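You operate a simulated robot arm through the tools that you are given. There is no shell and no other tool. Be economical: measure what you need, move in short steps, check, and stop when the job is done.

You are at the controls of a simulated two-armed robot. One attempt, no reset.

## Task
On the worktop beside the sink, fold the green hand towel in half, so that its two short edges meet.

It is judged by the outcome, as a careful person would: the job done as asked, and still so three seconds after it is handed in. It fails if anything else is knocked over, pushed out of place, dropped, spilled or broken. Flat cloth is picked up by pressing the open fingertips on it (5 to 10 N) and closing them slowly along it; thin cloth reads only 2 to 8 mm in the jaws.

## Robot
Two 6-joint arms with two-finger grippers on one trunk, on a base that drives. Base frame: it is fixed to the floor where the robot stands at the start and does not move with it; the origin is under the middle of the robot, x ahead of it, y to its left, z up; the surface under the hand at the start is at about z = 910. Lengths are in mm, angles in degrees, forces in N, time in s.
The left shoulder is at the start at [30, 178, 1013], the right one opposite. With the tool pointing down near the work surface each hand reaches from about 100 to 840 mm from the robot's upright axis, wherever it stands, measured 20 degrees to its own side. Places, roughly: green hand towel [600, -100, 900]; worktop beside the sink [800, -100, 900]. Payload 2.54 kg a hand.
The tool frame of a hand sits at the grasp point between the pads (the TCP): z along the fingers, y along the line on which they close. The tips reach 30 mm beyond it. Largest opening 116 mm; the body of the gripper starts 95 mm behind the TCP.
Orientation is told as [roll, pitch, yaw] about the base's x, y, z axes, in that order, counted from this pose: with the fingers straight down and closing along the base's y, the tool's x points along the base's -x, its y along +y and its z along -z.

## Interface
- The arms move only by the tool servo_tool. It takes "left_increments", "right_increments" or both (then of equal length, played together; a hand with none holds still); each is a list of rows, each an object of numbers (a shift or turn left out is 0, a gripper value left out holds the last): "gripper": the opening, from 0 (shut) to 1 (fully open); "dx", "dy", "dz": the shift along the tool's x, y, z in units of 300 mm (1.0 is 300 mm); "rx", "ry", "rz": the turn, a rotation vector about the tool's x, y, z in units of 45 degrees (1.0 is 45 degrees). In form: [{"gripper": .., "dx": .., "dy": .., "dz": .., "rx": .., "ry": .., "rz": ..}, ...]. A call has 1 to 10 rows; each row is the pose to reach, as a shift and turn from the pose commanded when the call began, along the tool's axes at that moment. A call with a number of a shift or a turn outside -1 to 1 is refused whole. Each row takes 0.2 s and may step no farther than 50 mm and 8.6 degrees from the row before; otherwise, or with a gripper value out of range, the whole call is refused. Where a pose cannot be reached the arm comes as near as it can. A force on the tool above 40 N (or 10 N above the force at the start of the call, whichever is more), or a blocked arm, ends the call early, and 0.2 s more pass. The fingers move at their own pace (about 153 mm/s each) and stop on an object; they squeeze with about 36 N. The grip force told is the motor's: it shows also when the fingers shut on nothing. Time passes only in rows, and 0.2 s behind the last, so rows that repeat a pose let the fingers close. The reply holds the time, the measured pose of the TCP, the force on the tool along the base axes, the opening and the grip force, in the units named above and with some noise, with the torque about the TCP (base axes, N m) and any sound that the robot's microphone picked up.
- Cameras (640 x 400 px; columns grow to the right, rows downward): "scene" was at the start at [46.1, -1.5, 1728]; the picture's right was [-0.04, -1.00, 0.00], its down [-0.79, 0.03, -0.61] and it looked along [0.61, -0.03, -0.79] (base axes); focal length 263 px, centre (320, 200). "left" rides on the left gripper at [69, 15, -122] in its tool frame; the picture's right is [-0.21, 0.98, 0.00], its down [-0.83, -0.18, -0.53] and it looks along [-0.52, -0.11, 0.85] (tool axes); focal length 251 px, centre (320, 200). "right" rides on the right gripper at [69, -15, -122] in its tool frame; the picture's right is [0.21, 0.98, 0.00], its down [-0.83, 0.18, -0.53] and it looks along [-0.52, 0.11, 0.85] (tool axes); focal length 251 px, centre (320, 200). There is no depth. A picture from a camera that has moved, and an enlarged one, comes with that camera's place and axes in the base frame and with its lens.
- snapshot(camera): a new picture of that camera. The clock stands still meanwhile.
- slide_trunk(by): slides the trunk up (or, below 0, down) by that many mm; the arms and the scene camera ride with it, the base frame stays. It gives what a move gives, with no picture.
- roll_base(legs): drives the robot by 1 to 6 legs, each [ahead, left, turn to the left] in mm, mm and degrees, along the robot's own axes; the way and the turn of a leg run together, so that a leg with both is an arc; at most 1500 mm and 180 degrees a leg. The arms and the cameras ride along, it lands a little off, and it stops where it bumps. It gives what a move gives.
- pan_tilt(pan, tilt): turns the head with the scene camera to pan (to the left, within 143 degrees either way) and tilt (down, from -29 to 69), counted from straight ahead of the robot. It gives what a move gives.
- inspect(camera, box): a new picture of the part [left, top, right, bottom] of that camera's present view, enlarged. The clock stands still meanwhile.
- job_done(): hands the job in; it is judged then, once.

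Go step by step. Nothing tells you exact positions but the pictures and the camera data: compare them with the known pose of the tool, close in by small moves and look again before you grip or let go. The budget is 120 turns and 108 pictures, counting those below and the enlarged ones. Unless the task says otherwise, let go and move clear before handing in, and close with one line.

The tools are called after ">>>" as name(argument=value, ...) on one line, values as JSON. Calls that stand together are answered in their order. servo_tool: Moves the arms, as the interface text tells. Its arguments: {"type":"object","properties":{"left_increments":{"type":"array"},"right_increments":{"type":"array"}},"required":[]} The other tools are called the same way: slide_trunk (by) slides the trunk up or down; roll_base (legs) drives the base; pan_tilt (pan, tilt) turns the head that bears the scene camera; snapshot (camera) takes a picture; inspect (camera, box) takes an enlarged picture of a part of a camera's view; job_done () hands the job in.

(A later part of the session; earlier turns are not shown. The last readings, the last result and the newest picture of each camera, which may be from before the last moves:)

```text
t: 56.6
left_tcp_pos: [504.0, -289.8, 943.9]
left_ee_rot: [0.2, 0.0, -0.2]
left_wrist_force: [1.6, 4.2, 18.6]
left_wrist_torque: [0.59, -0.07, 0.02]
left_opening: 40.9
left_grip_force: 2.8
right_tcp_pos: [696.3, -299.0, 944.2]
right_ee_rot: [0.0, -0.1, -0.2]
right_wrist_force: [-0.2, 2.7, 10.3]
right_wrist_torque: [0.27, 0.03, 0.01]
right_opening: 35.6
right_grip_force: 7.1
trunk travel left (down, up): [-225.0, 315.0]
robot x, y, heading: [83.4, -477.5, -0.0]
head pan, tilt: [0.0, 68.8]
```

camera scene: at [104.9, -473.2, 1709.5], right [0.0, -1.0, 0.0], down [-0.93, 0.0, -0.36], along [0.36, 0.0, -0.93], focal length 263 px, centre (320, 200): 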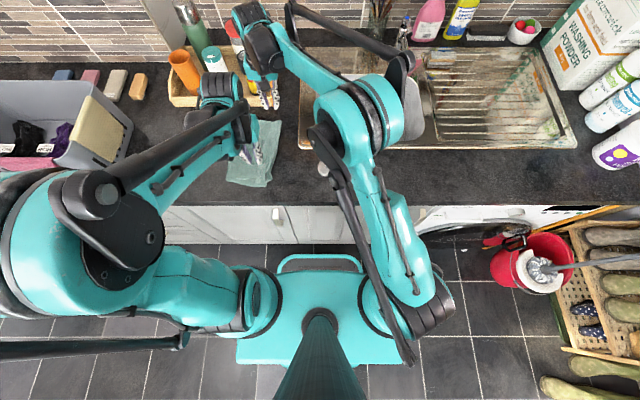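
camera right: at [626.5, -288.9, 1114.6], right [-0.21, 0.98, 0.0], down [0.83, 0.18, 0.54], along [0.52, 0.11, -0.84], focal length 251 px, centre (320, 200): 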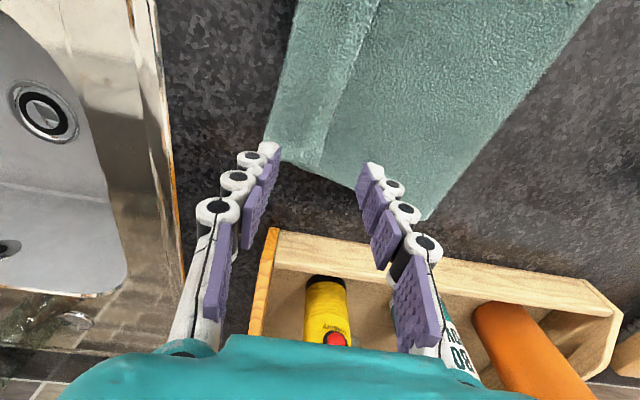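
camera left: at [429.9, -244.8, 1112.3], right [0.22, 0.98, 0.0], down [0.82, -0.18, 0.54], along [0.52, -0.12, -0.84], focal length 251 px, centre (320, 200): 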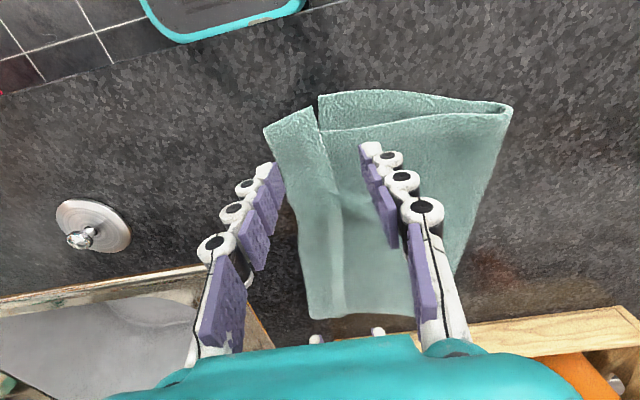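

>>> servo_tool(left_increments=[{"dz": -0.004}, {"gripper": 0.27, "dz": -0.004}, {"gripper": 0.23, "dz": -0.004}, {"gripper": 0.19, "dz": -0.004}, {"gripper": 0.15, "dz": -0.004}, {"gripper": 0.11, "dz": -0.004}, {"gripper": 0.07, "dz": -0.004}, {"gripper": 0.03, "dz": -0.004}, {"gripper": 0.0, "dz": -0.004}, {"gripper": 0.0, "dz": -0.004}], right_increments=[{"dz": 0}, {"gripper": 0.27}, {"gripper": 0.23}, {"gripper": 0.19}, {"gripper": 0.15}, {"gripper": 0.11}, {"gripper": 0.07}, {"gripper": 0.03}, {"gripper": 0.0}, {"gripper": 0.0}])

>>> servo_tool(left_increments=[{"dz": -0.05}, {"dz": -0.1}, {"dz": -0.15}, {"dz": -0.2}, {"dz": -0.25, "dy": 0.05}, {"dz": -0.3, "dy": 0.1}], right_increments=[{"dz": -0.05}, {"dz": -0.1}, {"dz": -0.15}, {"dz": -0.2}, {"dz": -0.25, "dy": 0.05}, {"dz": -0.3, "dy": 0.1}])

>>> snapshot(camera="left")

>>> snapshot(camera="right")

```text
t: 58.8
left_tcp_pos: [504.4, -291.0, 945.3]
left_ee_rot: [0.1, -0.1, -0.3]
left_wrist_force: [0.6, 0.0, 4.7]
left_wrist_torque: [0.08, 0.01, 0.08]
left_opening: 4.2
left_grip_force: 32.7
right_tcp_pos: [698.8, -300.1, 944.9]
right_ee_rot: [0.0, -0.1, -0.2]
right_wrist_force: [2.0, -4.7, 19.4]
right_wrist_torque: [0.14, -0.1, -0.02]
right_opening: 7.2
right_grip_force: 35.5
trunk travel left (down, up): [-225.0, 315.0]
robot x, y, heading: [79.0, -476.1, -0.4]
head pan, tilt: [0.0, 68.8]
```

```text
t: 60.2
left_tcp_pos: [507.2, -259.6, 1034.6]
left_ee_rot: [0.0, 0.0, -0.3]
left_wrist_force: [-0.2, -0.1, -0.1]
left_wrist_torque: [0.05, 0.0, 0.08]
left_opening: 4.3
left_grip_force: 33.1
right_tcp_pos: [698.8, -270.2, 1032.5]
right_ee_rot: [0.0, 0.0, -0.2]
right_wrist_force: [0.5, -1.2, -0.3]
right_wrist_torque: [0.13, -0.04, -0.01]
right_opening: 7.3
right_grip_force: 35.5
trunk travel left (down, up): [-225.0, 315.0]
robot x, y, heading: [80.8, -477.2, -0.2]
head pan, tilt: [0.0, 68.8]
```

```text
46 pictures are left
camera left: at [438.2, -244.6, 1156.2], right [0.22, 0.98, 0.0], down [0.82, -0.18, 0.53], along [0.52, -0.12, -0.85], focal length 251 px, centre (320, 200)
```

left: 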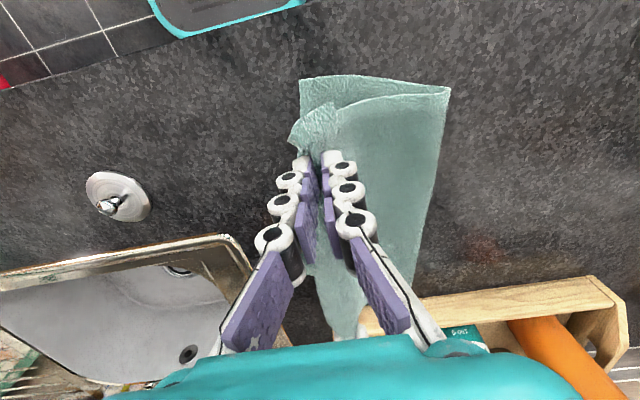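

```text
45 pictures are left
camera right: at [628.8, -284.1, 1155.4], right [-0.21, 0.98, 0.0], down [0.83, 0.18, 0.53], along [0.52, 0.11, -0.85], focal length 251 px, centre (320, 200)
```

right: 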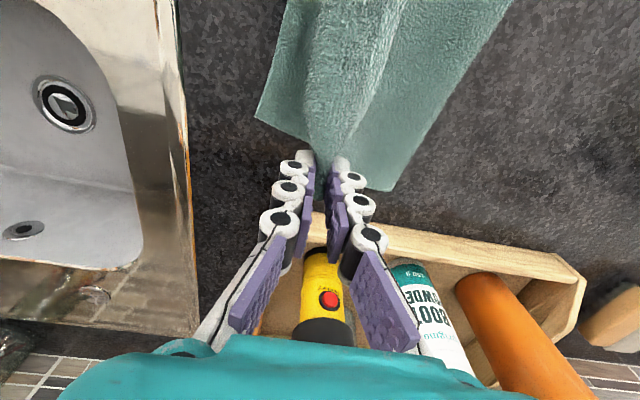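

Both hold the fold. I carry it back to the left in steps to unfold.

>>> roll_base(legs=[[0, 120, 0]])

>>> servo_tool(left_increments=[{"dz": -0.05}, {"dz": -0.1}, {"dz": -0.15}], right_increments=[{"dz": -0.05}, {"dz": -0.1}, {"dz": -0.15}])

>>> roll_base(legs=[[0, 100, 0]])

>>> snapshot(camera="scene")

>>> snapshot(camera="left")

```text
t: 61.4
left_tcp_pos: [506.7, -139.7, 1034.0]
left_ee_rot: [-0.1, 0.0, -0.1]
left_wrist_force: [-0.3, 1.0, -0.3]
left_wrist_torque: [0.0, 0.0, 0.03]
left_opening: 4.0
left_grip_force: 33.0
right_tcp_pos: [699.0, -148.8, 1033.0]
right_ee_rot: [-0.1, -0.1, -0.2]
right_wrist_force: [0.5, 0.4, -0.5]
right_wrist_torque: [0.11, -0.03, 0.0]
right_opening: 7.2
right_grip_force: 35.5
trunk travel left (down, up): [-225.0, 315.0]
robot x, y, heading: [78.6, -355.2, 0.1]
head pan, tilt: [0.0, 68.8]
```

```text
t: 62.2
left_tcp_pos: [505.7, -142.5, 1079.4]
left_ee_rot: [0.0, -0.1, -0.1]
left_wrist_force: [-0.7, 0.1, 0.3]
left_wrist_torque: [0.07, 0.0, 0.07]
left_opening: 4.2
left_grip_force: 33.1
right_tcp_pos: [698.2, -150.7, 1078.5]
right_ee_rot: [0.0, 0.0, -0.1]
right_wrist_force: [0.1, -0.2, 1.0]
right_wrist_torque: [0.15, -0.01, 0.0]
right_opening: 7.4
right_grip_force: 34.8
trunk travel left (down, up): [-225.0, 315.0]
robot x, y, heading: [76.5, -353.6, -0.1]
head pan, tilt: [0.0, 68.8]
```

```text
t: 63.4
left_tcp_pos: [506.7, -40.1, 1079.4]
left_ee_rot: [-0.1, 0.1, -0.3]
left_wrist_force: [0.5, 0.6, 0.1]
left_wrist_torque: [0.02, 0.01, 0.02]
left_opening: 4.2
left_grip_force: 33.4
right_tcp_pos: [698.9, -49.1, 1079.3]
right_ee_rot: [-0.1, 0.0, -0.2]
right_wrist_force: [-0.1, -0.1, -0.6]
right_wrist_torque: [0.09, 0.0, -0.05]
right_opening: 7.2
right_grip_force: 35.8
trunk travel left (down, up): [-225.0, 315.0]
robot x, y, heading: [79.3, -255.4, -0.1]
head pan, tilt: [0.0, 68.8]
```

```text
44 pictures are left
camera scene: at [107.0, -250.9, 1709.4], right [0.0, -1.0, 0.0], down [-0.93, 0.0, -0.36], along [0.36, 0.0, -0.93], focal length 263 px, centre (320, 200)
```

scene: 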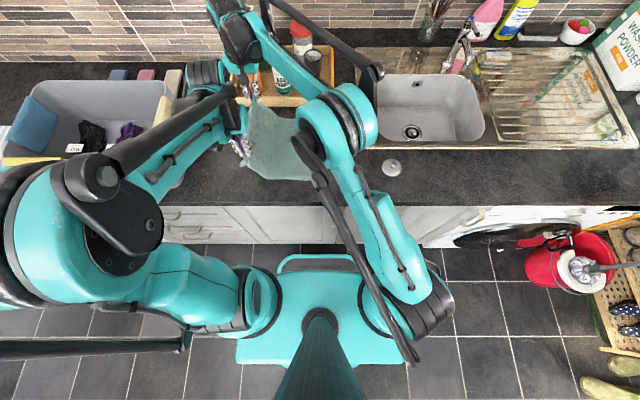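

```text
43 pictures are left
camera left: at [439.4, -24.1, 1200.7], right [0.22, 0.98, 0.0], down [0.83, -0.18, 0.53], along [0.52, -0.12, -0.85], focal length 251 px, centre (320, 200)
```

left: 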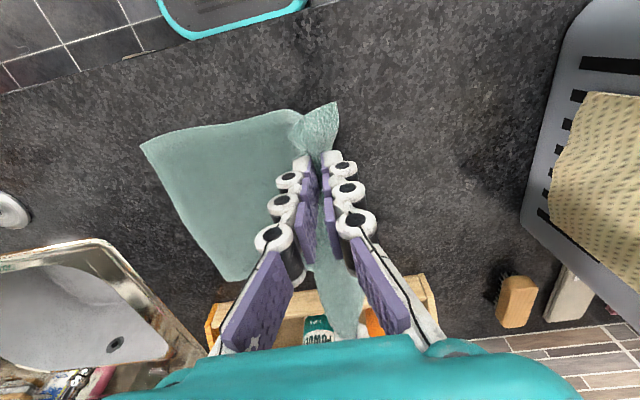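

Nicely unrolled, with the flap hanging free on the left side. I continue left and down to lay it flat.

>>> roll_base(legs=[[0, 70, 0]])

>>> servo_tool(left_increments=[{"dz": 0.06, "dy": 0.03}, {"dz": 0.12, "dy": 0.06}, {"dz": 0.18, "dy": 0.09}, {"dz": 0.24, "dy": 0.11}, {"dz": 0.3, "dy": 0.13}, {"dz": 0.34, "dy": 0.15}, {"dz": 0.37, "dy": 0.15}], right_increments=[{"dz": 0.06, "dy": 0.03}, {"dz": 0.12, "dy": 0.06}, {"dz": 0.18, "dy": 0.09}, {"dz": 0.24, "dy": 0.11}, {"dz": 0.3, "dy": 0.13}, {"dz": 0.34, "dy": 0.15}, {"dz": 0.37, "dy": 0.15}])

>>> snapshot(camera="left")

>>> snapshot(camera="right")

```text
t: 64.4
left_tcp_pos: [506.7, 29.5, 1079.1]
left_ee_rot: [-0.1, 0.0, -0.1]
left_wrist_force: [-0.2, 0.1, -0.7]
left_wrist_torque: [-0.07, 0.02, 0.03]
left_opening: 4.0
left_grip_force: 33.3
right_tcp_pos: [697.2, 22.1, 1078.1]
right_ee_rot: [-0.1, 0.1, 0.0]
right_wrist_force: [-0.2, 0.8, -0.1]
right_wrist_torque: [0.04, -0.04, 0.0]
right_opening: 7.1
right_grip_force: 35.3
trunk travel left (down, up): [-225.0, 315.0]
robot x, y, heading: [77.8, -184.4, -0.1]
head pan, tilt: [0.0, 68.8]
```

```text
t: 66.0
left_tcp_pos: [507.2, 73.2, 969.0]
left_ee_rot: [0.0, 0.0, -0.1]
left_wrist_force: [0.4, -0.1, -0.1]
left_wrist_torque: [0.05, 0.01, 0.02]
left_opening: 4.6
left_grip_force: 33.5
right_tcp_pos: [698.9, 65.3, 967.4]
right_ee_rot: [0.0, 0.0, -0.1]
right_wrist_force: [-0.5, 0.3, 0.1]
right_wrist_torque: [0.13, 0.01, -0.01]
right_opening: 7.4
right_grip_force: 35.1
trunk travel left (down, up): [-225.0, 315.0]
robot x, y, heading: [73.7, -187.3, -0.2]
head pan, tilt: [0.0, 68.8]
```

```text
42 pictures are left
camera left: at [439.3, 89.5, 1090.2], right [0.22, 0.98, 0.0], down [0.83, -0.18, 0.53], along [0.52, -0.12, -0.85], focal length 251 px, centre (320, 200)
```

left: 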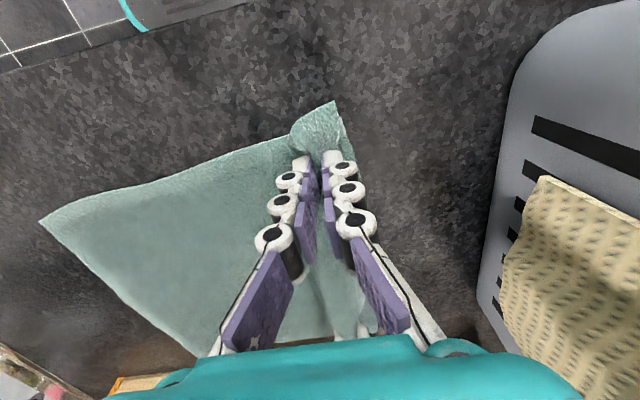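

```text
41 pictures are left
camera right: at [629.1, 51.1, 1088.9], right [-0.21, 0.98, 0.0], down [0.83, 0.18, 0.53], along [0.52, 0.11, -0.85], focal length 251 px, centre (320, 200)
```

right: 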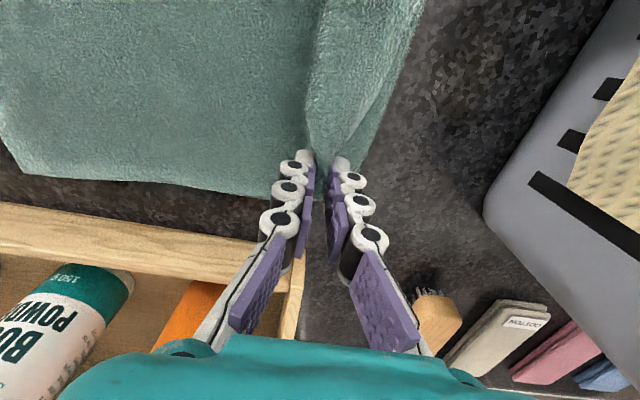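

I lower the last bit, open, and lift off to see the flat towel.

>>> servo_tool(left_increments=[{"dy": 0.03, "dz": 0.02}, {"dy": 0.03, "dz": 0.05}, {"dy": 0.02, "dz": 0.075}, {"gripper": 0.08, "dy": 0.02, "dz": 0.07}, {"gripper": 0.2, "dy": 0.02, "dz": 0.06}, {"gripper": 0.2, "dy": 0.02, "dz": 0.04}, {"dy": 0.02, "dz": -0.08}, {"dy": 0.02, "dz": -0.2}], right_increments=[{"dy": 0.03, "dz": 0.02}, {"dy": 0.03, "dz": 0.05}, {"dy": 0.02, "dz": 0.07}, {"gripper": 0.08, "dy": 0.02, "dz": 0.07}, {"gripper": 0.2, "dy": 0.02, "dz": 0.06}, {"gripper": 0.2, "dy": 0.02, "dz": 0.04}, {"dy": 0.02, "dz": -0.08}, {"dy": 0.02, "dz": -0.2}])

>>> snapshot(camera="left")

>>> snapshot(camera="right")

```text
t: 67.8
left_tcp_pos: [505.3, 80.0, 1030.1]
left_ee_rot: [0.0, 0.0, -0.1]
left_wrist_force: [-0.2, 0.3, 0.0]
left_wrist_torque: [-0.02, 0.02, 0.02]
left_opening: 23.2
left_grip_force: 0.0
right_tcp_pos: [697.4, 71.3, 1027.4]
right_ee_rot: [0.0, 0.0, -0.1]
right_wrist_force: [-1.2, -0.4, -0.2]
right_wrist_torque: [0.01, -0.03, 0.01]
right_opening: 23.3
right_grip_force: 0.1
trunk travel left (down, up): [-225.0, 315.0]
robot x, y, heading: [80.2, -183.5, -0.0]
head pan, tilt: [0.0, 68.8]
```

```text
40 pictures are left
camera left: at [438.3, 95.5, 1150.8], right [0.22, 0.98, 0.0], down [0.82, -0.18, 0.53], along [0.52, -0.11, -0.85], focal length 251 px, centre (320, 200)
```

left: 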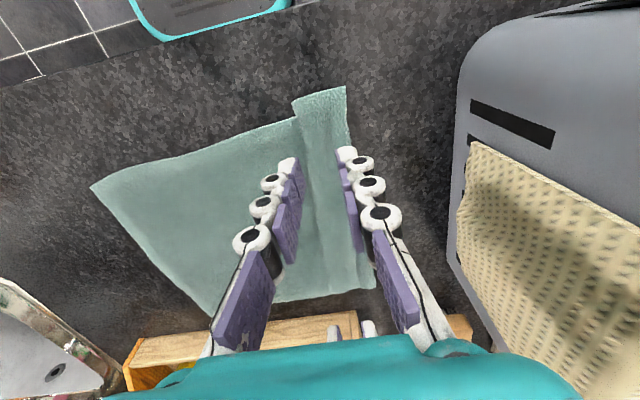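

```text
39 pictures are left
camera right: at [628.1, 57.2, 1149.5], right [-0.21, 0.98, 0.0], down [0.83, 0.18, 0.53], along [0.52, 0.11, -0.85], focal length 251 px, centre (320, 200)
```

right: 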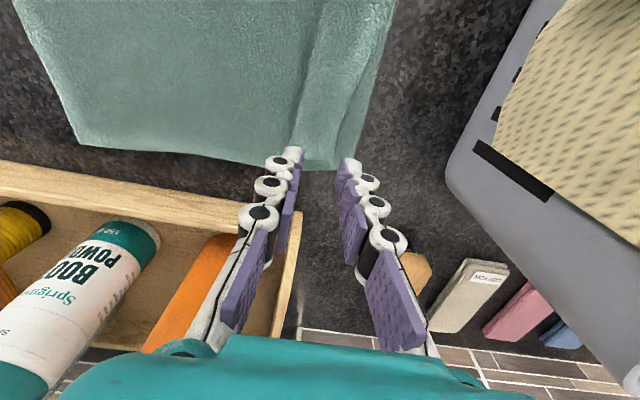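

The towel is flat again, with its left edge at y≈112 (near) and ≈100 (far). This time I pinch right at the cut edge, with the outer finger just off the cloth, so no flap is left over.

>>> servo_tool(left_increments=[{"gripper": 0.21, "dx": 0.017, "dy": 0.077}, {"dx": 0.017, "dy": 0.077, "dz": 0.1}, {"dx": 0.017, "dy": 0.077, "dz": 0.18}, {"dx": 0.017, "dy": 0.077, "dz": 0.24}], right_increments=[{"gripper": 0.21, "dx": -0.01, "dy": 0.067}, {"dx": -0.01, "dy": 0.067, "dz": 0.1}, {"dx": -0.01, "dy": 0.067, "dz": 0.17}, {"dx": -0.01, "dy": 0.067, "dz": 0.23}])

>>> inspect(camera="left", box=[220, 80, 440, 220])

>>> inspect(camera="right", box=[220, 80, 440, 220])

```text
t: 68.8
left_tcp_pos: [502.6, 101.6, 956.0]
left_ee_rot: [0.0, 0.0, -0.1]
left_wrist_force: [0.8, 0.2, 0.5]
left_wrist_torque: [-0.02, 0.03, 0.01]
left_opening: 24.5
left_grip_force: 0.1
right_tcp_pos: [701.8, 90.6, 957.3]
right_ee_rot: [0.1, 0.0, -0.1]
right_wrist_force: [-0.2, 0.2, -0.4]
right_wrist_torque: [-0.01, -0.01, -0.02]
right_opening: 24.8
right_grip_force: 0.1
trunk travel left (down, up): [-225.0, 315.0]
robot x, y, heading: [79.7, -182.9, -0.3]
head pan, tilt: [0.0, 68.8]
```

```text
2.86 times, centred on (330, 150) of left
camera zoom: at [434.8, 118.0, 1077.5], right [0.22, 0.98, 0.0], down [0.83, -0.18, 0.53], along [0.52, -0.12, -0.85], focal length 718 px, centre (291, 343)
```

zoom: 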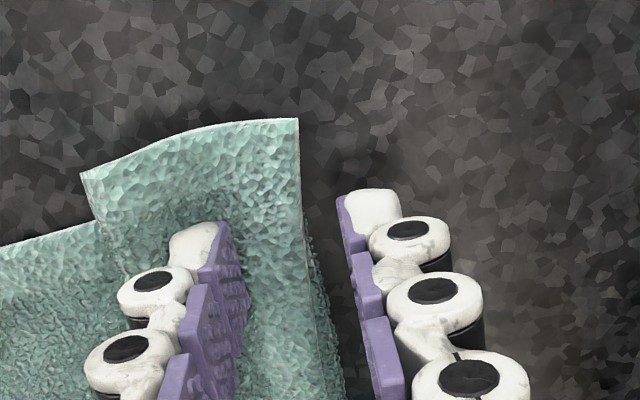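

```text
2.86 times, centred on (330, 150) of right
camera zoom: at [633.1, 76.9, 1079.5], right [-0.21, 0.98, 0.0], down [0.83, 0.18, 0.53], along [0.52, 0.11, -0.85], focal length 718 px, centre (291, 343)
```

zoom: 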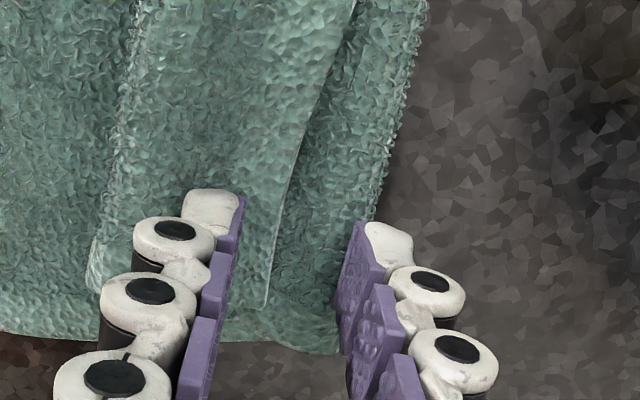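

Near edge is flat, but at the far end the edge is still z-folded with the cut edge lying on top. I pinch just that top piece with the right hand and pull it out first.

>>> servo_tool(right_increments=[{"dy": -0.04, "dz": -0.01}, {"dy": -0.08}, {"dy": -0.08, "dz": 0.02}, {"dy": -0.08, "dz": 0.033}, {"dy": -0.08, "dz": 0.033}])

```text
t: 70.0
left_tcp_pos: [502.1, 102.8, 958.2]
left_ee_rot: [0.0, 0.0, -0.1]
left_wrist_force: [0.1, 0.0, -0.4]
left_wrist_torque: [-0.02, 0.0, 0.02]
left_opening: 24.4
left_grip_force: 0.0
right_tcp_pos: [701.3, 67.7, 948.5]
right_ee_rot: [0.0, 0.0, -0.1]
right_wrist_force: [0.2, -0.6, 6.1]
right_wrist_torque: [-0.07, 0.0, -0.01]
right_opening: 24.3
right_grip_force: 0.1
trunk travel left (down, up): [-225.0, 315.0]
robot x, y, heading: [80.1, -182.1, -0.0]
head pan, tilt: [0.0, 68.8]
```

>>> servo_tool(right_increments=[{"gripper": 0.17}, {"gripper": 0.13}, {"gripper": 0.09}, {"gripper": 0.05}, {"gripper": 0.0}, {"gripper": 0.0}, {"dz": -0.05}, {"dz": -0.12}, {"dz": -0.2}, {"dz": -0.25}])

>>> snapshot(camera="right")

```text
t: 72.2
left_tcp_pos: [501.6, 101.6, 957.0]
left_ee_rot: [0.0, 0.0, -0.1]
left_wrist_force: [0.2, 0.1, 0.5]
left_wrist_torque: [0.01, 0.0, 0.04]
left_opening: 24.4
left_grip_force: 0.0
right_tcp_pos: [703.1, 67.1, 1023.6]
right_ee_rot: [-0.1, 0.0, -0.1]
right_wrist_force: [0.0, -0.3, 0.3]
right_wrist_torque: [0.03, -0.01, -0.02]
right_opening: 4.3
right_grip_force: 33.0
trunk travel left (down, up): [-225.0, 315.0]
robot x, y, heading: [79.1, -187.5, -0.1]
head pan, tilt: [0.0, 68.8]
```

```text
36 pictures are left
camera right: at [632.2, 53.3, 1145.7], right [-0.21, 0.98, 0.0], down [0.83, 0.18, 0.53], along [0.52, 0.11, -0.85], focal length 251 px, centre (320, 200)
```

right: 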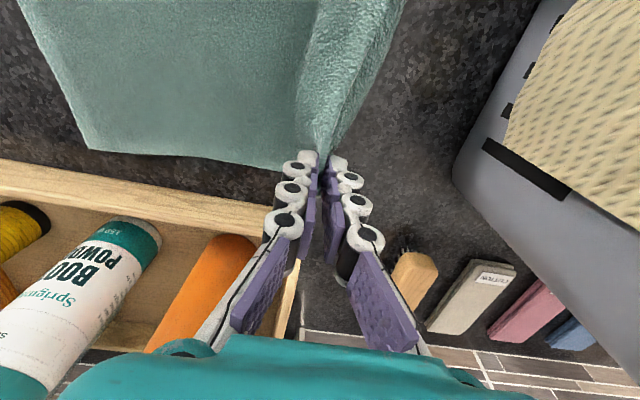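

Only the single top piece came up (4.3 mm). I carry it 30 mm left, lay it down and release.

>>> servo_tool(right_increments=[{"dy": 0.04, "dz": 0.02}, {"dy": 0.08, "dz": 0.08}, {"dy": 0.11, "dz": 0.15}, {"dy": 0.11, "dz": 0.22}, {"dy": 0.1, "dz": 0.25}, {"gripper": 0.08, "dy": 0.1, "dz": 0.25}, {"gripper": 0.21, "dy": 0.1, "dz": 0.24}, {"dy": 0.1, "dz": 0.15}, {"dy": 0.1, "dz": 0.02}])

>>> snapshot(camera="right")

>>> inspect(camera="right", box=[220, 20, 460, 180])

```text
t: 74.2
left_tcp_pos: [500.6, 100.8, 957.6]
left_ee_rot: [0.0, 0.1, -0.1]
left_wrist_force: [-0.4, -0.7, -0.2]
left_wrist_torque: [-0.01, -0.01, 0.03]
left_opening: 24.2
left_grip_force: 0.2
right_tcp_pos: [701.1, 97.1, 1018.1]
right_ee_rot: [0.0, 0.1, -0.1]
right_wrist_force: [0.3, -0.5, 0.4]
right_wrist_torque: [-0.02, -0.01, -0.03]
right_opening: 24.2
right_grip_force: 0.0
trunk travel left (down, up): [-225.0, 315.0]
robot x, y, heading: [79.1, -184.5, -0.1]
head pan, tilt: [0.0, 68.8]
```

```text
35 pictures are left
camera right: at [631.2, 82.3, 1139.6], right [-0.21, 0.98, 0.0], down [0.83, 0.18, 0.53], along [0.52, 0.11, -0.85], focal length 251 px, centre (320, 200)
```

right: 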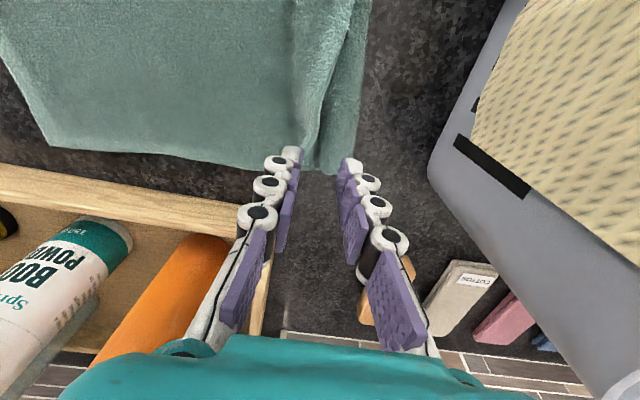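

```text
2.50 times, centred on (340, 100) of right
camera zoom: at [631.2, 82.3, 1139.6], right [-0.21, 0.98, 0.0], down [0.83, 0.18, 0.53], along [0.52, 0.11, -0.85], focal length 629 px, centre (270, 450)
```

zoom: 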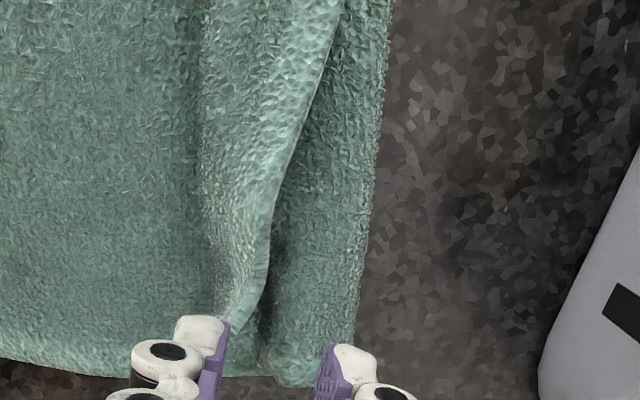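

>>> servo_tool(left_increments=[{"dz": -0.1}, {"dz": -0.25}, {"dz": -0.4, "dx": 0.05}], right_increments=[{"dz": -0.1}, {"dz": -0.2}, {"dz": -0.3}])

>>> snapshot(camera="scene")

>>> snapshot(camera="left")

```text
t: 75.0
left_tcp_pos: [483.1, 103.3, 1078.0]
left_ee_rot: [-0.1, -0.2, -0.1]
left_wrist_force: [0.0, -1.1, 0.3]
left_wrist_torque: [0.02, -0.06, -0.04]
left_opening: 24.2
left_grip_force: 0.2
right_tcp_pos: [698.8, 95.4, 1107.2]
right_ee_rot: [-0.1, 0.0, -0.1]
right_wrist_force: [-0.6, -0.8, 0.4]
right_wrist_torque: [0.01, -0.07, 0.0]
right_opening: 24.4
right_grip_force: 0.1
trunk travel left (down, up): [-225.0, 315.0]
robot x, y, heading: [80.3, -185.1, -0.2]
head pan, tilt: [0.0, 68.8]
```

```text
33 pictures are left
camera scene: at [103.8, -184.1, 1709.5], right [0.0, -1.0, 0.0], down [-0.93, 0.0, -0.36], along [0.36, 0.0, -0.93], focal length 263 px, centre (320, 200)
```

scene: 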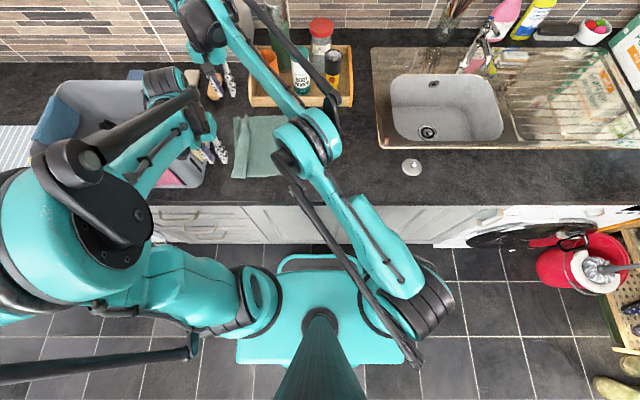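

```text
32 pictures are left
camera left: at [416.7, 120.1, 1199.1], right [0.22, 0.98, 0.0], down [0.82, -0.18, 0.54], along [0.52, -0.11, -0.84], focal length 251 px, centre (320, 200)
```

left: 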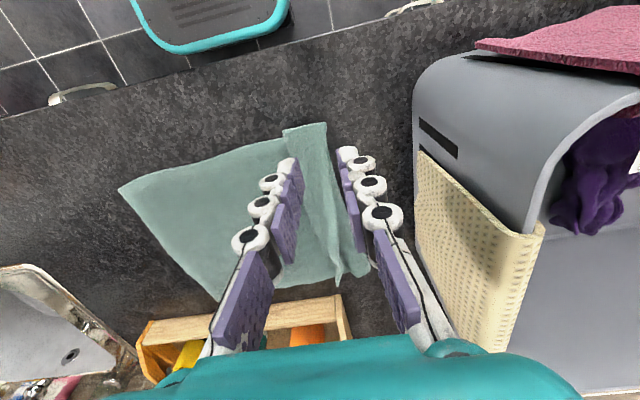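

The towel slid as I unfolded: it now spans y≈-180…+115 with a z-pleat along its left end, cut edge on top. I pinch only the top layer at both ends and pull it left past the pleat, so the cut edge lies on bare counter.

>>> servo_tool(left_increments=[{"dx": -0.073, "dy": -0.05}, {"dx": -0.073, "dy": -0.05, "dz": 0.1}, {"dx": -0.073, "dy": -0.05, "dz": 0.2}, {"dx": -0.073, "dy": -0.05, "dz": 0.3}, {"dx": -0.073, "dy": -0.05, "dz": 0.38}, {"dx": -0.073, "dy": -0.05, "dz": 0.42}, {"dx": -0.073, "dy": -0.05, "dz": 0.427}], right_increments=[{"dy": -0.083}, {"dy": -0.083, "dz": 0.12}, {"dy": -0.083, "dz": 0.24}, {"dy": -0.083, "dz": 0.36}, {"dy": -0.083, "dz": 0.46}, {"dy": -0.083, "dz": 0.51}, {"dy": -0.083, "dz": 0.523}])

```text
t: 76.6
left_tcp_pos: [508.0, 88.5, 948.1]
left_ee_rot: [0.0, -0.1, -0.1]
left_wrist_force: [1.2, 0.3, 4.5]
left_wrist_torque: [-0.06, -0.07, 0.03]
left_opening: 23.9
left_grip_force: 0.1
right_tcp_pos: [701.8, 71.1, 950.1]
right_ee_rot: [0.0, 0.0, -0.1]
right_wrist_force: [-0.1, -0.2, 1.7]
right_wrist_torque: [0.0, 0.03, -0.02]
right_opening: 24.4
right_grip_force: 0.0
trunk travel left (down, up): [-225.0, 315.0]
robot x, y, heading: [75.2, -185.8, -0.3]
head pan, tilt: [0.0, 68.8]
```

>>> servo_tool(left_increments=[{"dz": 0.002}, {"dz": 0.002, "gripper": 0.17}, {"dz": 0.002, "gripper": 0.13}, {"dz": 0.002, "gripper": 0.09}, {"dz": 0.002, "gripper": 0.05}, {"dz": 0.002, "gripper": 0.0}, {"dz": 0.002, "gripper": 0.0}, {"dz": -0.06}, {"dz": -0.14}], right_increments=[{"dz": 0.008}, {"dz": 0.008, "gripper": 0.17}, {"dz": 0.008, "gripper": 0.13}, {"dz": 0.008, "gripper": 0.09}, {"dz": 0.008, "gripper": 0.05}, {"dz": 0.008, "gripper": 0.0}, {"dz": 0.008, "gripper": 0.0}, {"dz": -0.06}, {"dz": -0.14}])

```text
t: 78.6
left_tcp_pos: [507.8, 88.1, 989.3]
left_ee_rot: [0.0, 0.0, -0.1]
left_wrist_force: [0.0, -0.5, -0.4]
left_wrist_torque: [-0.01, 0.02, 0.03]
left_opening: 3.5
left_grip_force: 32.3
right_tcp_pos: [700.0, 72.6, 991.9]
right_ee_rot: [0.0, -0.1, -0.1]
right_wrist_force: [-0.1, -0.5, -0.1]
right_wrist_torque: [-0.01, -0.05, -0.01]
right_opening: 2.7
right_grip_force: 31.7
trunk travel left (down, up): [-225.0, 315.0]
robot x, y, heading: [81.0, -185.7, -0.0]
head pan, tilt: [0.0, 68.8]
```

Both hold one layer. I lift more to unroll the pleat and carry it left.

>>> servo_tool(left_increments=[{"dz": -0.12}, {"dz": -0.24}, {"dz": -0.3, "dy": 0.03}, {"dz": -0.3, "dy": 0.08}, {"dz": -0.2, "dy": 0.1}, {"dz": -0.08, "dy": 0.1}, {"dz": 0.03, "dy": 0.1}, {"dz": 0.09, "dy": 0.1}], right_increments=[{"dz": -0.12}, {"dz": -0.24}, {"dz": -0.3, "dy": 0.05}, {"dz": -0.3, "dy": 0.12}, {"dz": -0.2, "dy": 0.16}, {"dz": -0.08, "dy": 0.16}, {"dz": 0.03, "dy": 0.16}, {"dz": 0.09, "dy": 0.16}])

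>>> snapshot(camera="left")

>>> snapshot(camera="right")

```text
t: 80.4
left_tcp_pos: [508.9, 118.3, 963.6]
left_ee_rot: [0.0, 0.0, -0.2]
left_wrist_force: [0.0, 0.1, 3.5]
left_wrist_torque: [0.07, -0.05, 0.0]
left_opening: 2.5
left_grip_force: 30.0
right_tcp_pos: [701.3, 120.7, 963.6]
right_ee_rot: [0.1, -0.1, -0.1]
right_wrist_force: [0.3, 0.2, 0.9]
right_wrist_torque: [0.02, 0.0, -0.04]
right_opening: 2.6
right_grip_force: 32.7
trunk travel left (down, up): [-225.0, 315.0]
robot x, y, heading: [86.0, -183.9, -0.2]
head pan, tilt: [0.0, 68.8]
```

```text
31 pictures are left
camera left: at [441.4, 133.7, 1084.4], right [0.22, 0.98, 0.0], down [0.83, -0.18, 0.53], along [0.52, -0.12, -0.85], focal length 251 px, centre (320, 200)
```

left: 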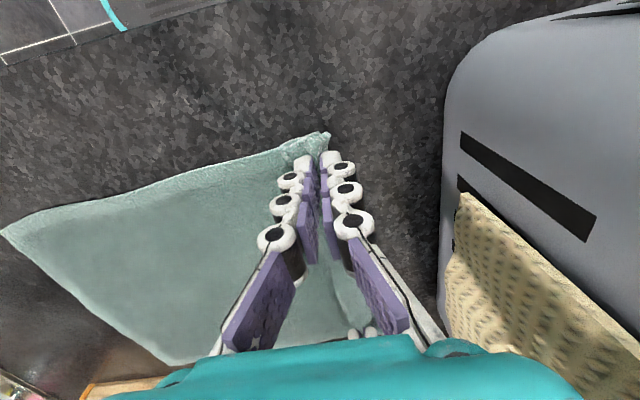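

```text
30 pictures are left
camera right: at [632.2, 106.4, 1087.2], right [-0.21, 0.98, 0.0], down [0.83, 0.18, 0.53], along [0.52, 0.11, -0.85], focal length 251 px, centre (320, 200)
```

right: 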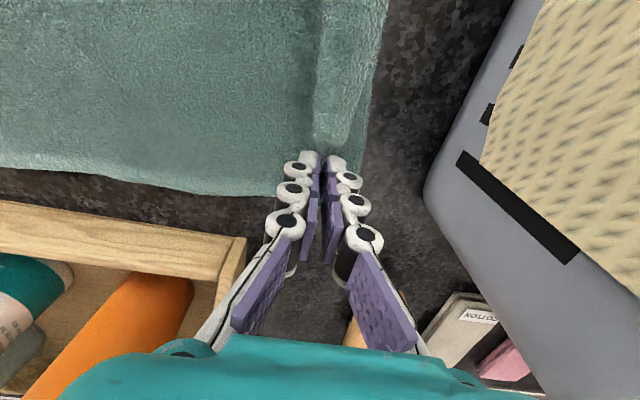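

>>> inspect(camera="left", box=[240, 100, 420, 220])

>>> inspect(camera="right", box=[230, 20, 440, 170])

```text
3.33 times, centred on (330, 160) of left
camera zoom: at [441.4, 133.7, 1084.4], right [0.22, 0.98, 0.0], down [0.83, -0.18, 0.53], along [0.52, -0.12, -0.85], focal length 838 px, centre (287, 333)
```

zoom: 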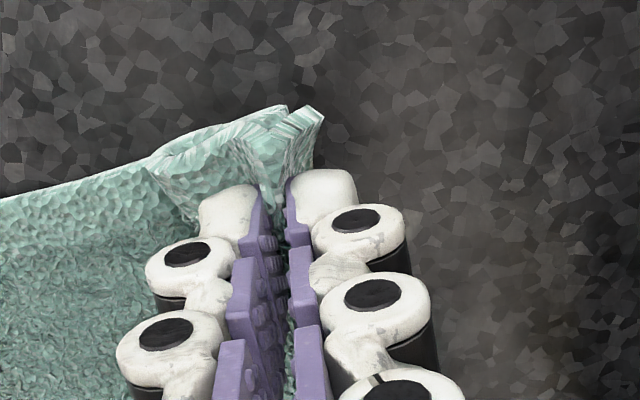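

```text
2.67 times, centred on (335, 95) of right
camera zoom: at [632.2, 106.4, 1087.2], right [-0.21, 0.98, 0.0], down [0.83, 0.18, 0.53], along [0.52, 0.11, -0.85], focal length 670 px, centre (280, 480)
```

zoom: 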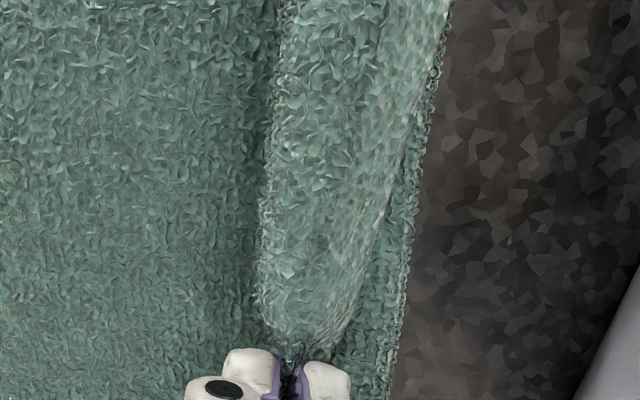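

Excellent: both jaws now hold practically the cut edge itself. I lift high to let the pleat unroll, drifting right, and look at the lying part.

>>> servo_tool(left_increments=[{"dz": -0.08}, {"dz": -0.16, "dy": -0.01}, {"dz": -0.24, "dy": -0.03}, {"dz": -0.32, "dy": -0.06}, {"dz": -0.4, "dy": -0.1}, {"dz": -0.46, "dy": -0.15}], right_increments=[{"dz": -0.08}, {"dz": -0.16, "dy": -0.01}, {"dz": -0.24, "dy": -0.03}, {"dz": -0.32, "dy": -0.06}, {"dz": -0.4, "dy": -0.1}, {"dz": -0.46, "dy": -0.15}])

>>> roll_base(legs=[[0, -60, 0]])

>>> snapshot(camera="left")

>>> snapshot(camera="right")

```text
t: 81.8
left_tcp_pos: [507.6, 72.0, 1103.1]
left_ee_rot: [0.1, 0.0, -0.1]
left_wrist_force: [0.0, 0.2, -0.7]
left_wrist_torque: [0.04, -0.02, 0.03]
left_opening: 4.0
left_grip_force: 33.0
right_tcp_pos: [700.2, 75.9, 1103.5]
right_ee_rot: [0.0, 0.0, -0.1]
right_wrist_force: [0.3, -0.2, -0.4]
right_wrist_torque: [0.02, 0.04, -0.03]
right_opening: 2.8
right_grip_force: 32.0
trunk travel left (down, up): [-225.0, 315.0]
robot x, y, heading: [79.5, -181.8, -0.0]
head pan, tilt: [0.0, 68.8]
```

```text
t: 82.8
left_tcp_pos: [507.5, 11.0, 1102.8]
left_ee_rot: [0.1, 0.0, -0.1]
left_wrist_force: [0.4, -0.8, -0.1]
left_wrist_torque: [0.07, -0.02, 0.0]
left_opening: 3.9
left_grip_force: 32.9
right_tcp_pos: [699.7, 15.2, 1103.5]
right_ee_rot: [0.2, 0.1, -0.1]
right_wrist_force: [0.0, -0.6, 0.1]
right_wrist_torque: [0.07, 0.03, -0.02]
right_opening: 2.6
right_grip_force: 31.6
trunk travel left (down, up): [-225.0, 315.0]
robot x, y, heading: [77.5, -247.6, -0.1]
head pan, tilt: [0.0, 68.8]
```

```text
27 pictures are left
camera left: at [441.0, 26.9, 1223.6], right [0.22, 0.98, 0.0], down [0.83, -0.18, 0.53], along [0.52, -0.11, -0.85], focal length 251 px, centre (320, 200)
```

left: 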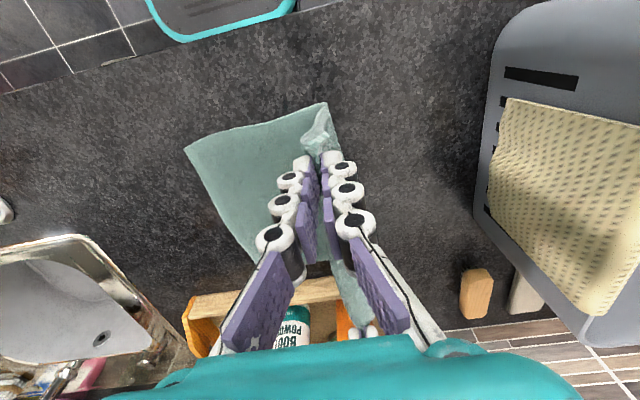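

```text
26 pictures are left
camera right: at [631.1, 0.3, 1225.8], right [-0.21, 0.98, 0.0], down [0.83, 0.18, 0.53], along [0.52, 0.12, -0.85], focal length 251 px, centre (320, 200)
```

right: 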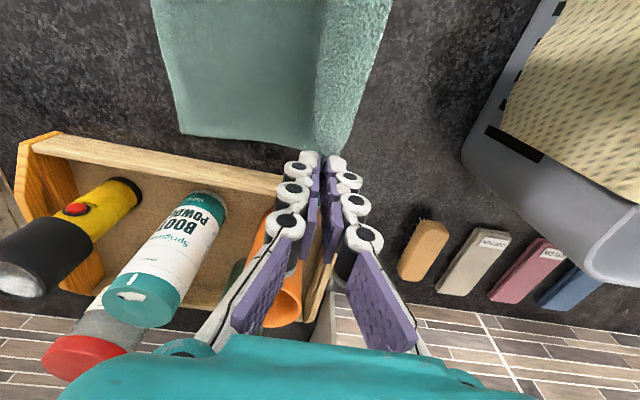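

The right edge now runs (516, -171) near to (763, -153) far, so the final hand spots are about (541, -163) and (738, -143). I carry right with a gradual +x shift while lowering.

>>> roll_base(legs=[[0, -90, 0]])

>>> servo_tool(left_increments=[{"dz": 0.05, "dx": -0.03}, {"dz": 0.1, "dx": -0.06}, {"dz": 0.15, "dx": -0.09}, {"dz": 0.2, "dx": -0.113}], right_increments=[{"dz": 0.05, "dx": -0.03}, {"dz": 0.1, "dx": -0.06}, {"dz": 0.15, "dx": -0.09}, {"dz": 0.2, "dx": -0.12}])

>>> roll_base(legs=[[0, -65, 0]])

>>> snapshot(camera="left")

>>> snapshot(camera="right")

```text
t: 83.8
left_tcp_pos: [508.7, -78.1, 1102.7]
left_ee_rot: [0.1, 0.0, -0.1]
left_wrist_force: [-0.3, -0.3, 1.4]
left_wrist_torque: [0.07, -0.01, -0.01]
left_opening: 3.3
left_grip_force: 31.8
right_tcp_pos: [700.0, -74.7, 1102.2]
right_ee_rot: [0.0, 0.0, -0.1]
right_wrist_force: [0.2, -0.8, 0.0]
right_wrist_torque: [0.06, 0.01, 0.01]
right_opening: 2.6
right_grip_force: 31.8
trunk travel left (down, up): [-225.0, 315.0]
robot x, y, heading: [80.7, -332.9, -0.1]
head pan, tilt: [0.0, 68.8]
```

```text
t: 84.8
left_tcp_pos: [544.4, -77.0, 1041.6]
left_ee_rot: [0.1, -0.1, 0.0]
left_wrist_force: [1.3, -0.1, 0.2]
left_wrist_torque: [0.05, 0.02, 0.0]
left_opening: 3.4
left_grip_force: 32.4
right_tcp_pos: [738.0, -72.9, 1041.8]
right_ee_rot: [0.0, 0.1, -0.1]
right_wrist_force: [0.0, 0.3, 0.1]
right_wrist_torque: [-0.01, 0.01, 0.0]
right_opening: 2.9
right_grip_force: 31.7
trunk travel left (down, up): [-225.0, 315.0]
robot x, y, heading: [81.1, -334.6, 0.0]
head pan, tilt: [0.0, 68.8]
```

```text
t: 85.8
left_tcp_pos: [543.6, -142.4, 1042.4]
left_ee_rot: [0.1, 0.0, -0.1]
left_wrist_force: [-0.3, -0.4, 0.1]
left_wrist_torque: [0.13, -0.03, 0.0]
left_opening: 3.4
left_grip_force: 32.3
right_tcp_pos: [736.9, -139.2, 1043.0]
right_ee_rot: [0.0, 0.0, -0.1]
right_wrist_force: [-0.4, -0.7, 0.2]
right_wrist_torque: [0.08, 0.04, 0.02]
right_opening: 2.8
right_grip_force: 31.7
trunk travel left (down, up): [-225.0, 315.0]
robot x, y, heading: [77.3, -401.4, 0.0]
head pan, tilt: [0.0, 68.8]
```

```text
25 pictures are left
camera left: at [475.6, -127.2, 1163.5], right [0.22, 0.98, 0.0], down [0.83, -0.18, 0.53], along [0.52, -0.11, -0.85], focal length 251 px, centre (320, 200)
```

left: 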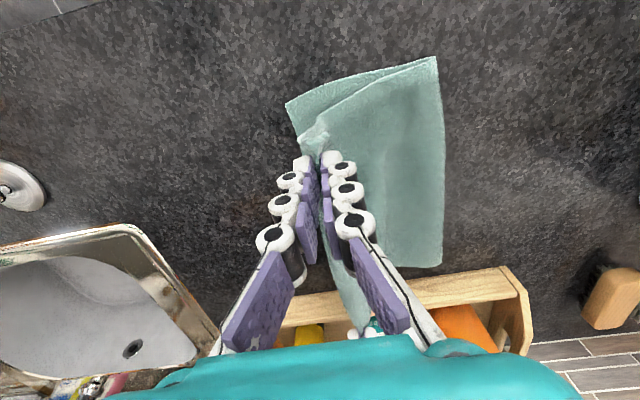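

```text
24 pictures are left
camera right: at [667.6, -155.0, 1166.0], right [-0.21, 0.98, 0.0], down [0.83, 0.18, 0.53], along [0.52, 0.11, -0.85], focal length 251 px, centre (320, 200)
```

right: 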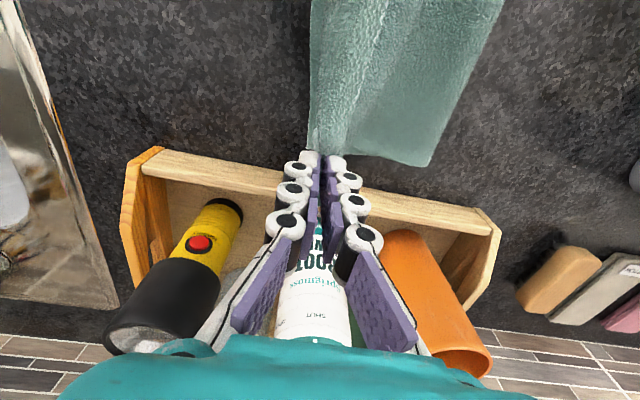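

The lying edge stayed put, but the crease is at about y=-20, so there is slack in the top (I carried too low). I go back up and left so it hangs straight at y≈+20 with a height of about 195, then follow a proper arc.

>>> servo_tool(left_increments=[{"dz": -0.08}, {"dz": -0.16}, {"dz": -0.24}, {"dz": -0.31}], right_increments=[{"dz": -0.08}, {"dz": -0.16}, {"dz": -0.24}, {"dz": -0.31}])

>>> roll_base(legs=[[0, 165, 0]])

>>> snapshot(camera="left")

>>> snapshot(camera="right")

```text
t: 86.8
left_tcp_pos: [542.8, -139.9, 1134.1]
left_ee_rot: [0.0, -0.1, -0.2]
left_wrist_force: [0.0, -0.3, 0.2]
left_wrist_torque: [0.05, -0.02, 0.04]
left_opening: 3.8
left_grip_force: 32.7
right_tcp_pos: [722.7, -148.1, 1132.1]
right_ee_rot: [0.0, 0.0, -0.2]
right_wrist_force: [-0.7, 0.6, 0.0]
right_wrist_torque: [-0.01, -0.03, 0.04]
right_opening: 2.7
right_grip_force: 31.7
right hand out of reach, approached as far as the arm can: row 2, 3, 4
trunk travel left (down, up): [-225.0, 315.0]
robot x, y, heading: [79.1, -401.3, -0.2]
head pan, tilt: [0.0, 68.8]
```

```text
t: 88.3
left_tcp_pos: [543.2, 24.8, 1133.7]
left_ee_rot: [0.0, -0.1, -0.1]
left_wrist_force: [-0.3, 0.5, 0.5]
left_wrist_torque: [-0.01, 0.01, 0.0]
left_opening: 3.3
left_grip_force: 32.2
right_tcp_pos: [724.1, 16.8, 1131.8]
right_ee_rot: [-0.1, -0.1, -0.2]
right_wrist_force: [0.1, 1.9, 0.3]
right_wrist_torque: [-0.07, 0.0, -0.01]
right_opening: 3.0
right_grip_force: 31.9
trunk travel left (down, up): [-225.0, 315.0]
robot x, y, heading: [78.1, -236.7, -0.3]
head pan, tilt: [0.0, 68.8]
```

```text
23 pictures are left
camera left: at [475.6, 40.9, 1255.1], right [0.22, 0.98, 0.0], down [0.83, -0.18, 0.53], along [0.52, -0.12, -0.85], focal length 251 px, centre (320, 200)
```

left: 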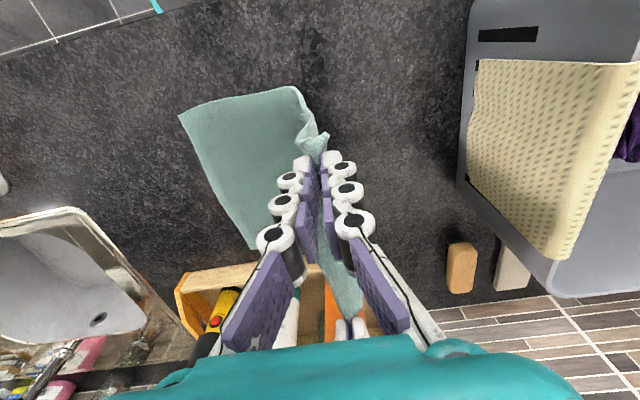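

```text
22 pictures are left
camera right: at [654.2, 3.2, 1253.5], right [-0.21, 0.98, 0.0], down [0.83, 0.18, 0.53], along [0.52, 0.11, -0.85], focal length 251 px, centre (320, 200)
```

right: 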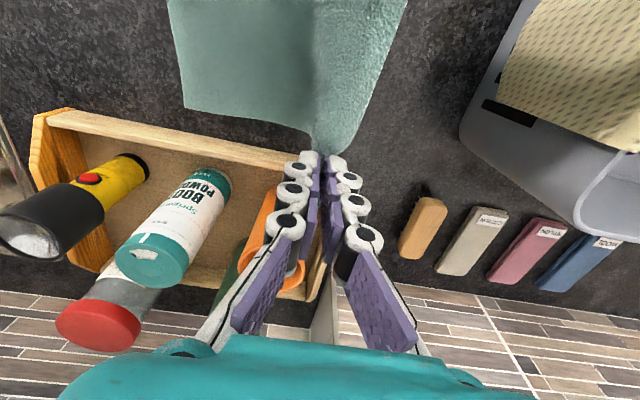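

It now hangs almost straight and the lying edge stays at y≈-163. I follow the arc down to the right, first with the arms.

>>> servo_tool(left_increments=[{"dy": -0.08, "dz": 0.015}, {"dy": -0.16, "dz": 0.035}, {"dy": -0.24, "dz": 0.07}, {"dy": -0.327, "dz": 0.123}, {"dy": -0.38, "dz": 0.16}, {"dy": -0.433, "dz": 0.2}], right_increments=[{"dy": -0.08, "dz": 0.015}, {"dy": -0.16, "dz": 0.035}, {"dy": -0.24, "dz": 0.07}, {"dy": -0.327, "dz": 0.123}, {"dy": -0.38, "dz": 0.16}, {"dy": -0.433, "dz": 0.2}])

>>> roll_base(legs=[[0, -25, 0]])

>>> servo_tool(left_increments=[{"dz": 0.07}, {"dz": 0.14, "dy": -0.01}, {"dz": 0.2, "dy": -0.03}], right_increments=[{"dz": 0.07}, {"dz": 0.14, "dy": -0.01}, {"dz": 0.2, "dy": -0.03}])

>>> snapshot(camera="left")

>>> snapshot(camera="right")

```text
t: 89.7
left_tcp_pos: [544.6, -107.3, 1071.8]
left_ee_rot: [0.1, 0.0, -0.1]
left_wrist_force: [0.4, -0.5, -0.2]
left_wrist_torque: [0.09, 0.03, -0.03]
left_opening: 3.7
left_grip_force: 33.1
right_tcp_pos: [723.9, -115.1, 1072.0]
right_ee_rot: [0.1, 0.1, -0.2]
right_wrist_force: [-1.0, 0.6, -0.2]
right_wrist_torque: [0.02, 0.01, 0.02]
right_opening: 2.7
right_grip_force: 31.6
trunk travel left (down, up): [-225.0, 315.0]
robot x, y, heading: [78.3, -234.3, -0.1]
head pan, tilt: [0.0, 68.8]
```

```text
t: 90.5
left_tcp_pos: [543.6, -131.0, 1072.9]
left_ee_rot: [0.0, 0.0, -0.2]
left_wrist_force: [0.1, -0.7, -0.3]
left_wrist_torque: [0.09, 0.02, 0.02]
left_opening: 3.5
left_grip_force: 31.9
right_tcp_pos: [723.8, -139.1, 1072.2]
right_ee_rot: [0.0, 0.0, -0.1]
right_wrist_force: [0.4, -0.4, 0.2]
right_wrist_torque: [0.07, -0.03, 0.0]
right_opening: 2.9
right_grip_force: 32.1
trunk travel left (down, up): [-225.0, 315.0]
robot x, y, heading: [80.2, -258.5, -0.1]
head pan, tilt: [0.0, 68.8]
```

```text
t: 91.3
left_tcp_pos: [544.0, -137.4, 1011.4]
left_ee_rot: [0.0, 0.0, -0.1]
left_wrist_force: [0.4, -0.3, 0.0]
left_wrist_torque: [0.04, 0.0, 0.01]
left_opening: 3.7
left_grip_force: 32.1
right_tcp_pos: [724.5, -147.1, 1012.0]
right_ee_rot: [0.0, 0.0, -0.2]
right_wrist_force: [-0.5, -0.3, -0.1]
right_wrist_torque: [-0.02, 0.03, 0.02]
right_opening: 3.0
right_grip_force: 32.1
trunk travel left (down, up): [-225.0, 315.0]
robot x, y, heading: [82.5, -261.1, -0.2]
head pan, tilt: [0.0, 68.8]
```

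```text
21 pictures are left
camera left: at [475.9, -122.9, 1133.8], right [0.22, 0.98, 0.0], down [0.83, -0.18, 0.53], along [0.52, -0.12, -0.85], focal length 251 px, centre (320, 200)
```

left: 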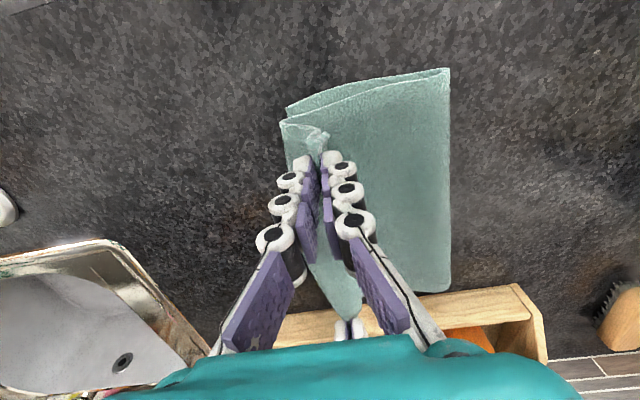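

```text
20 pictures are left
camera right: at [654.7, -161.3, 1133.0], right [-0.21, 0.98, 0.0], down [0.83, 0.18, 0.53], along [0.52, 0.11, -0.85], focal length 251 px, centre (320, 200)
```

right: 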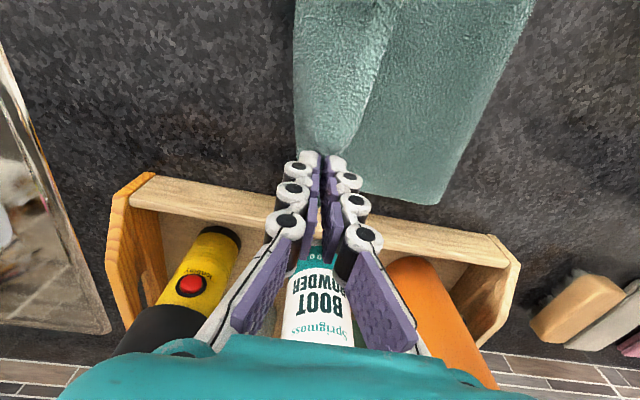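

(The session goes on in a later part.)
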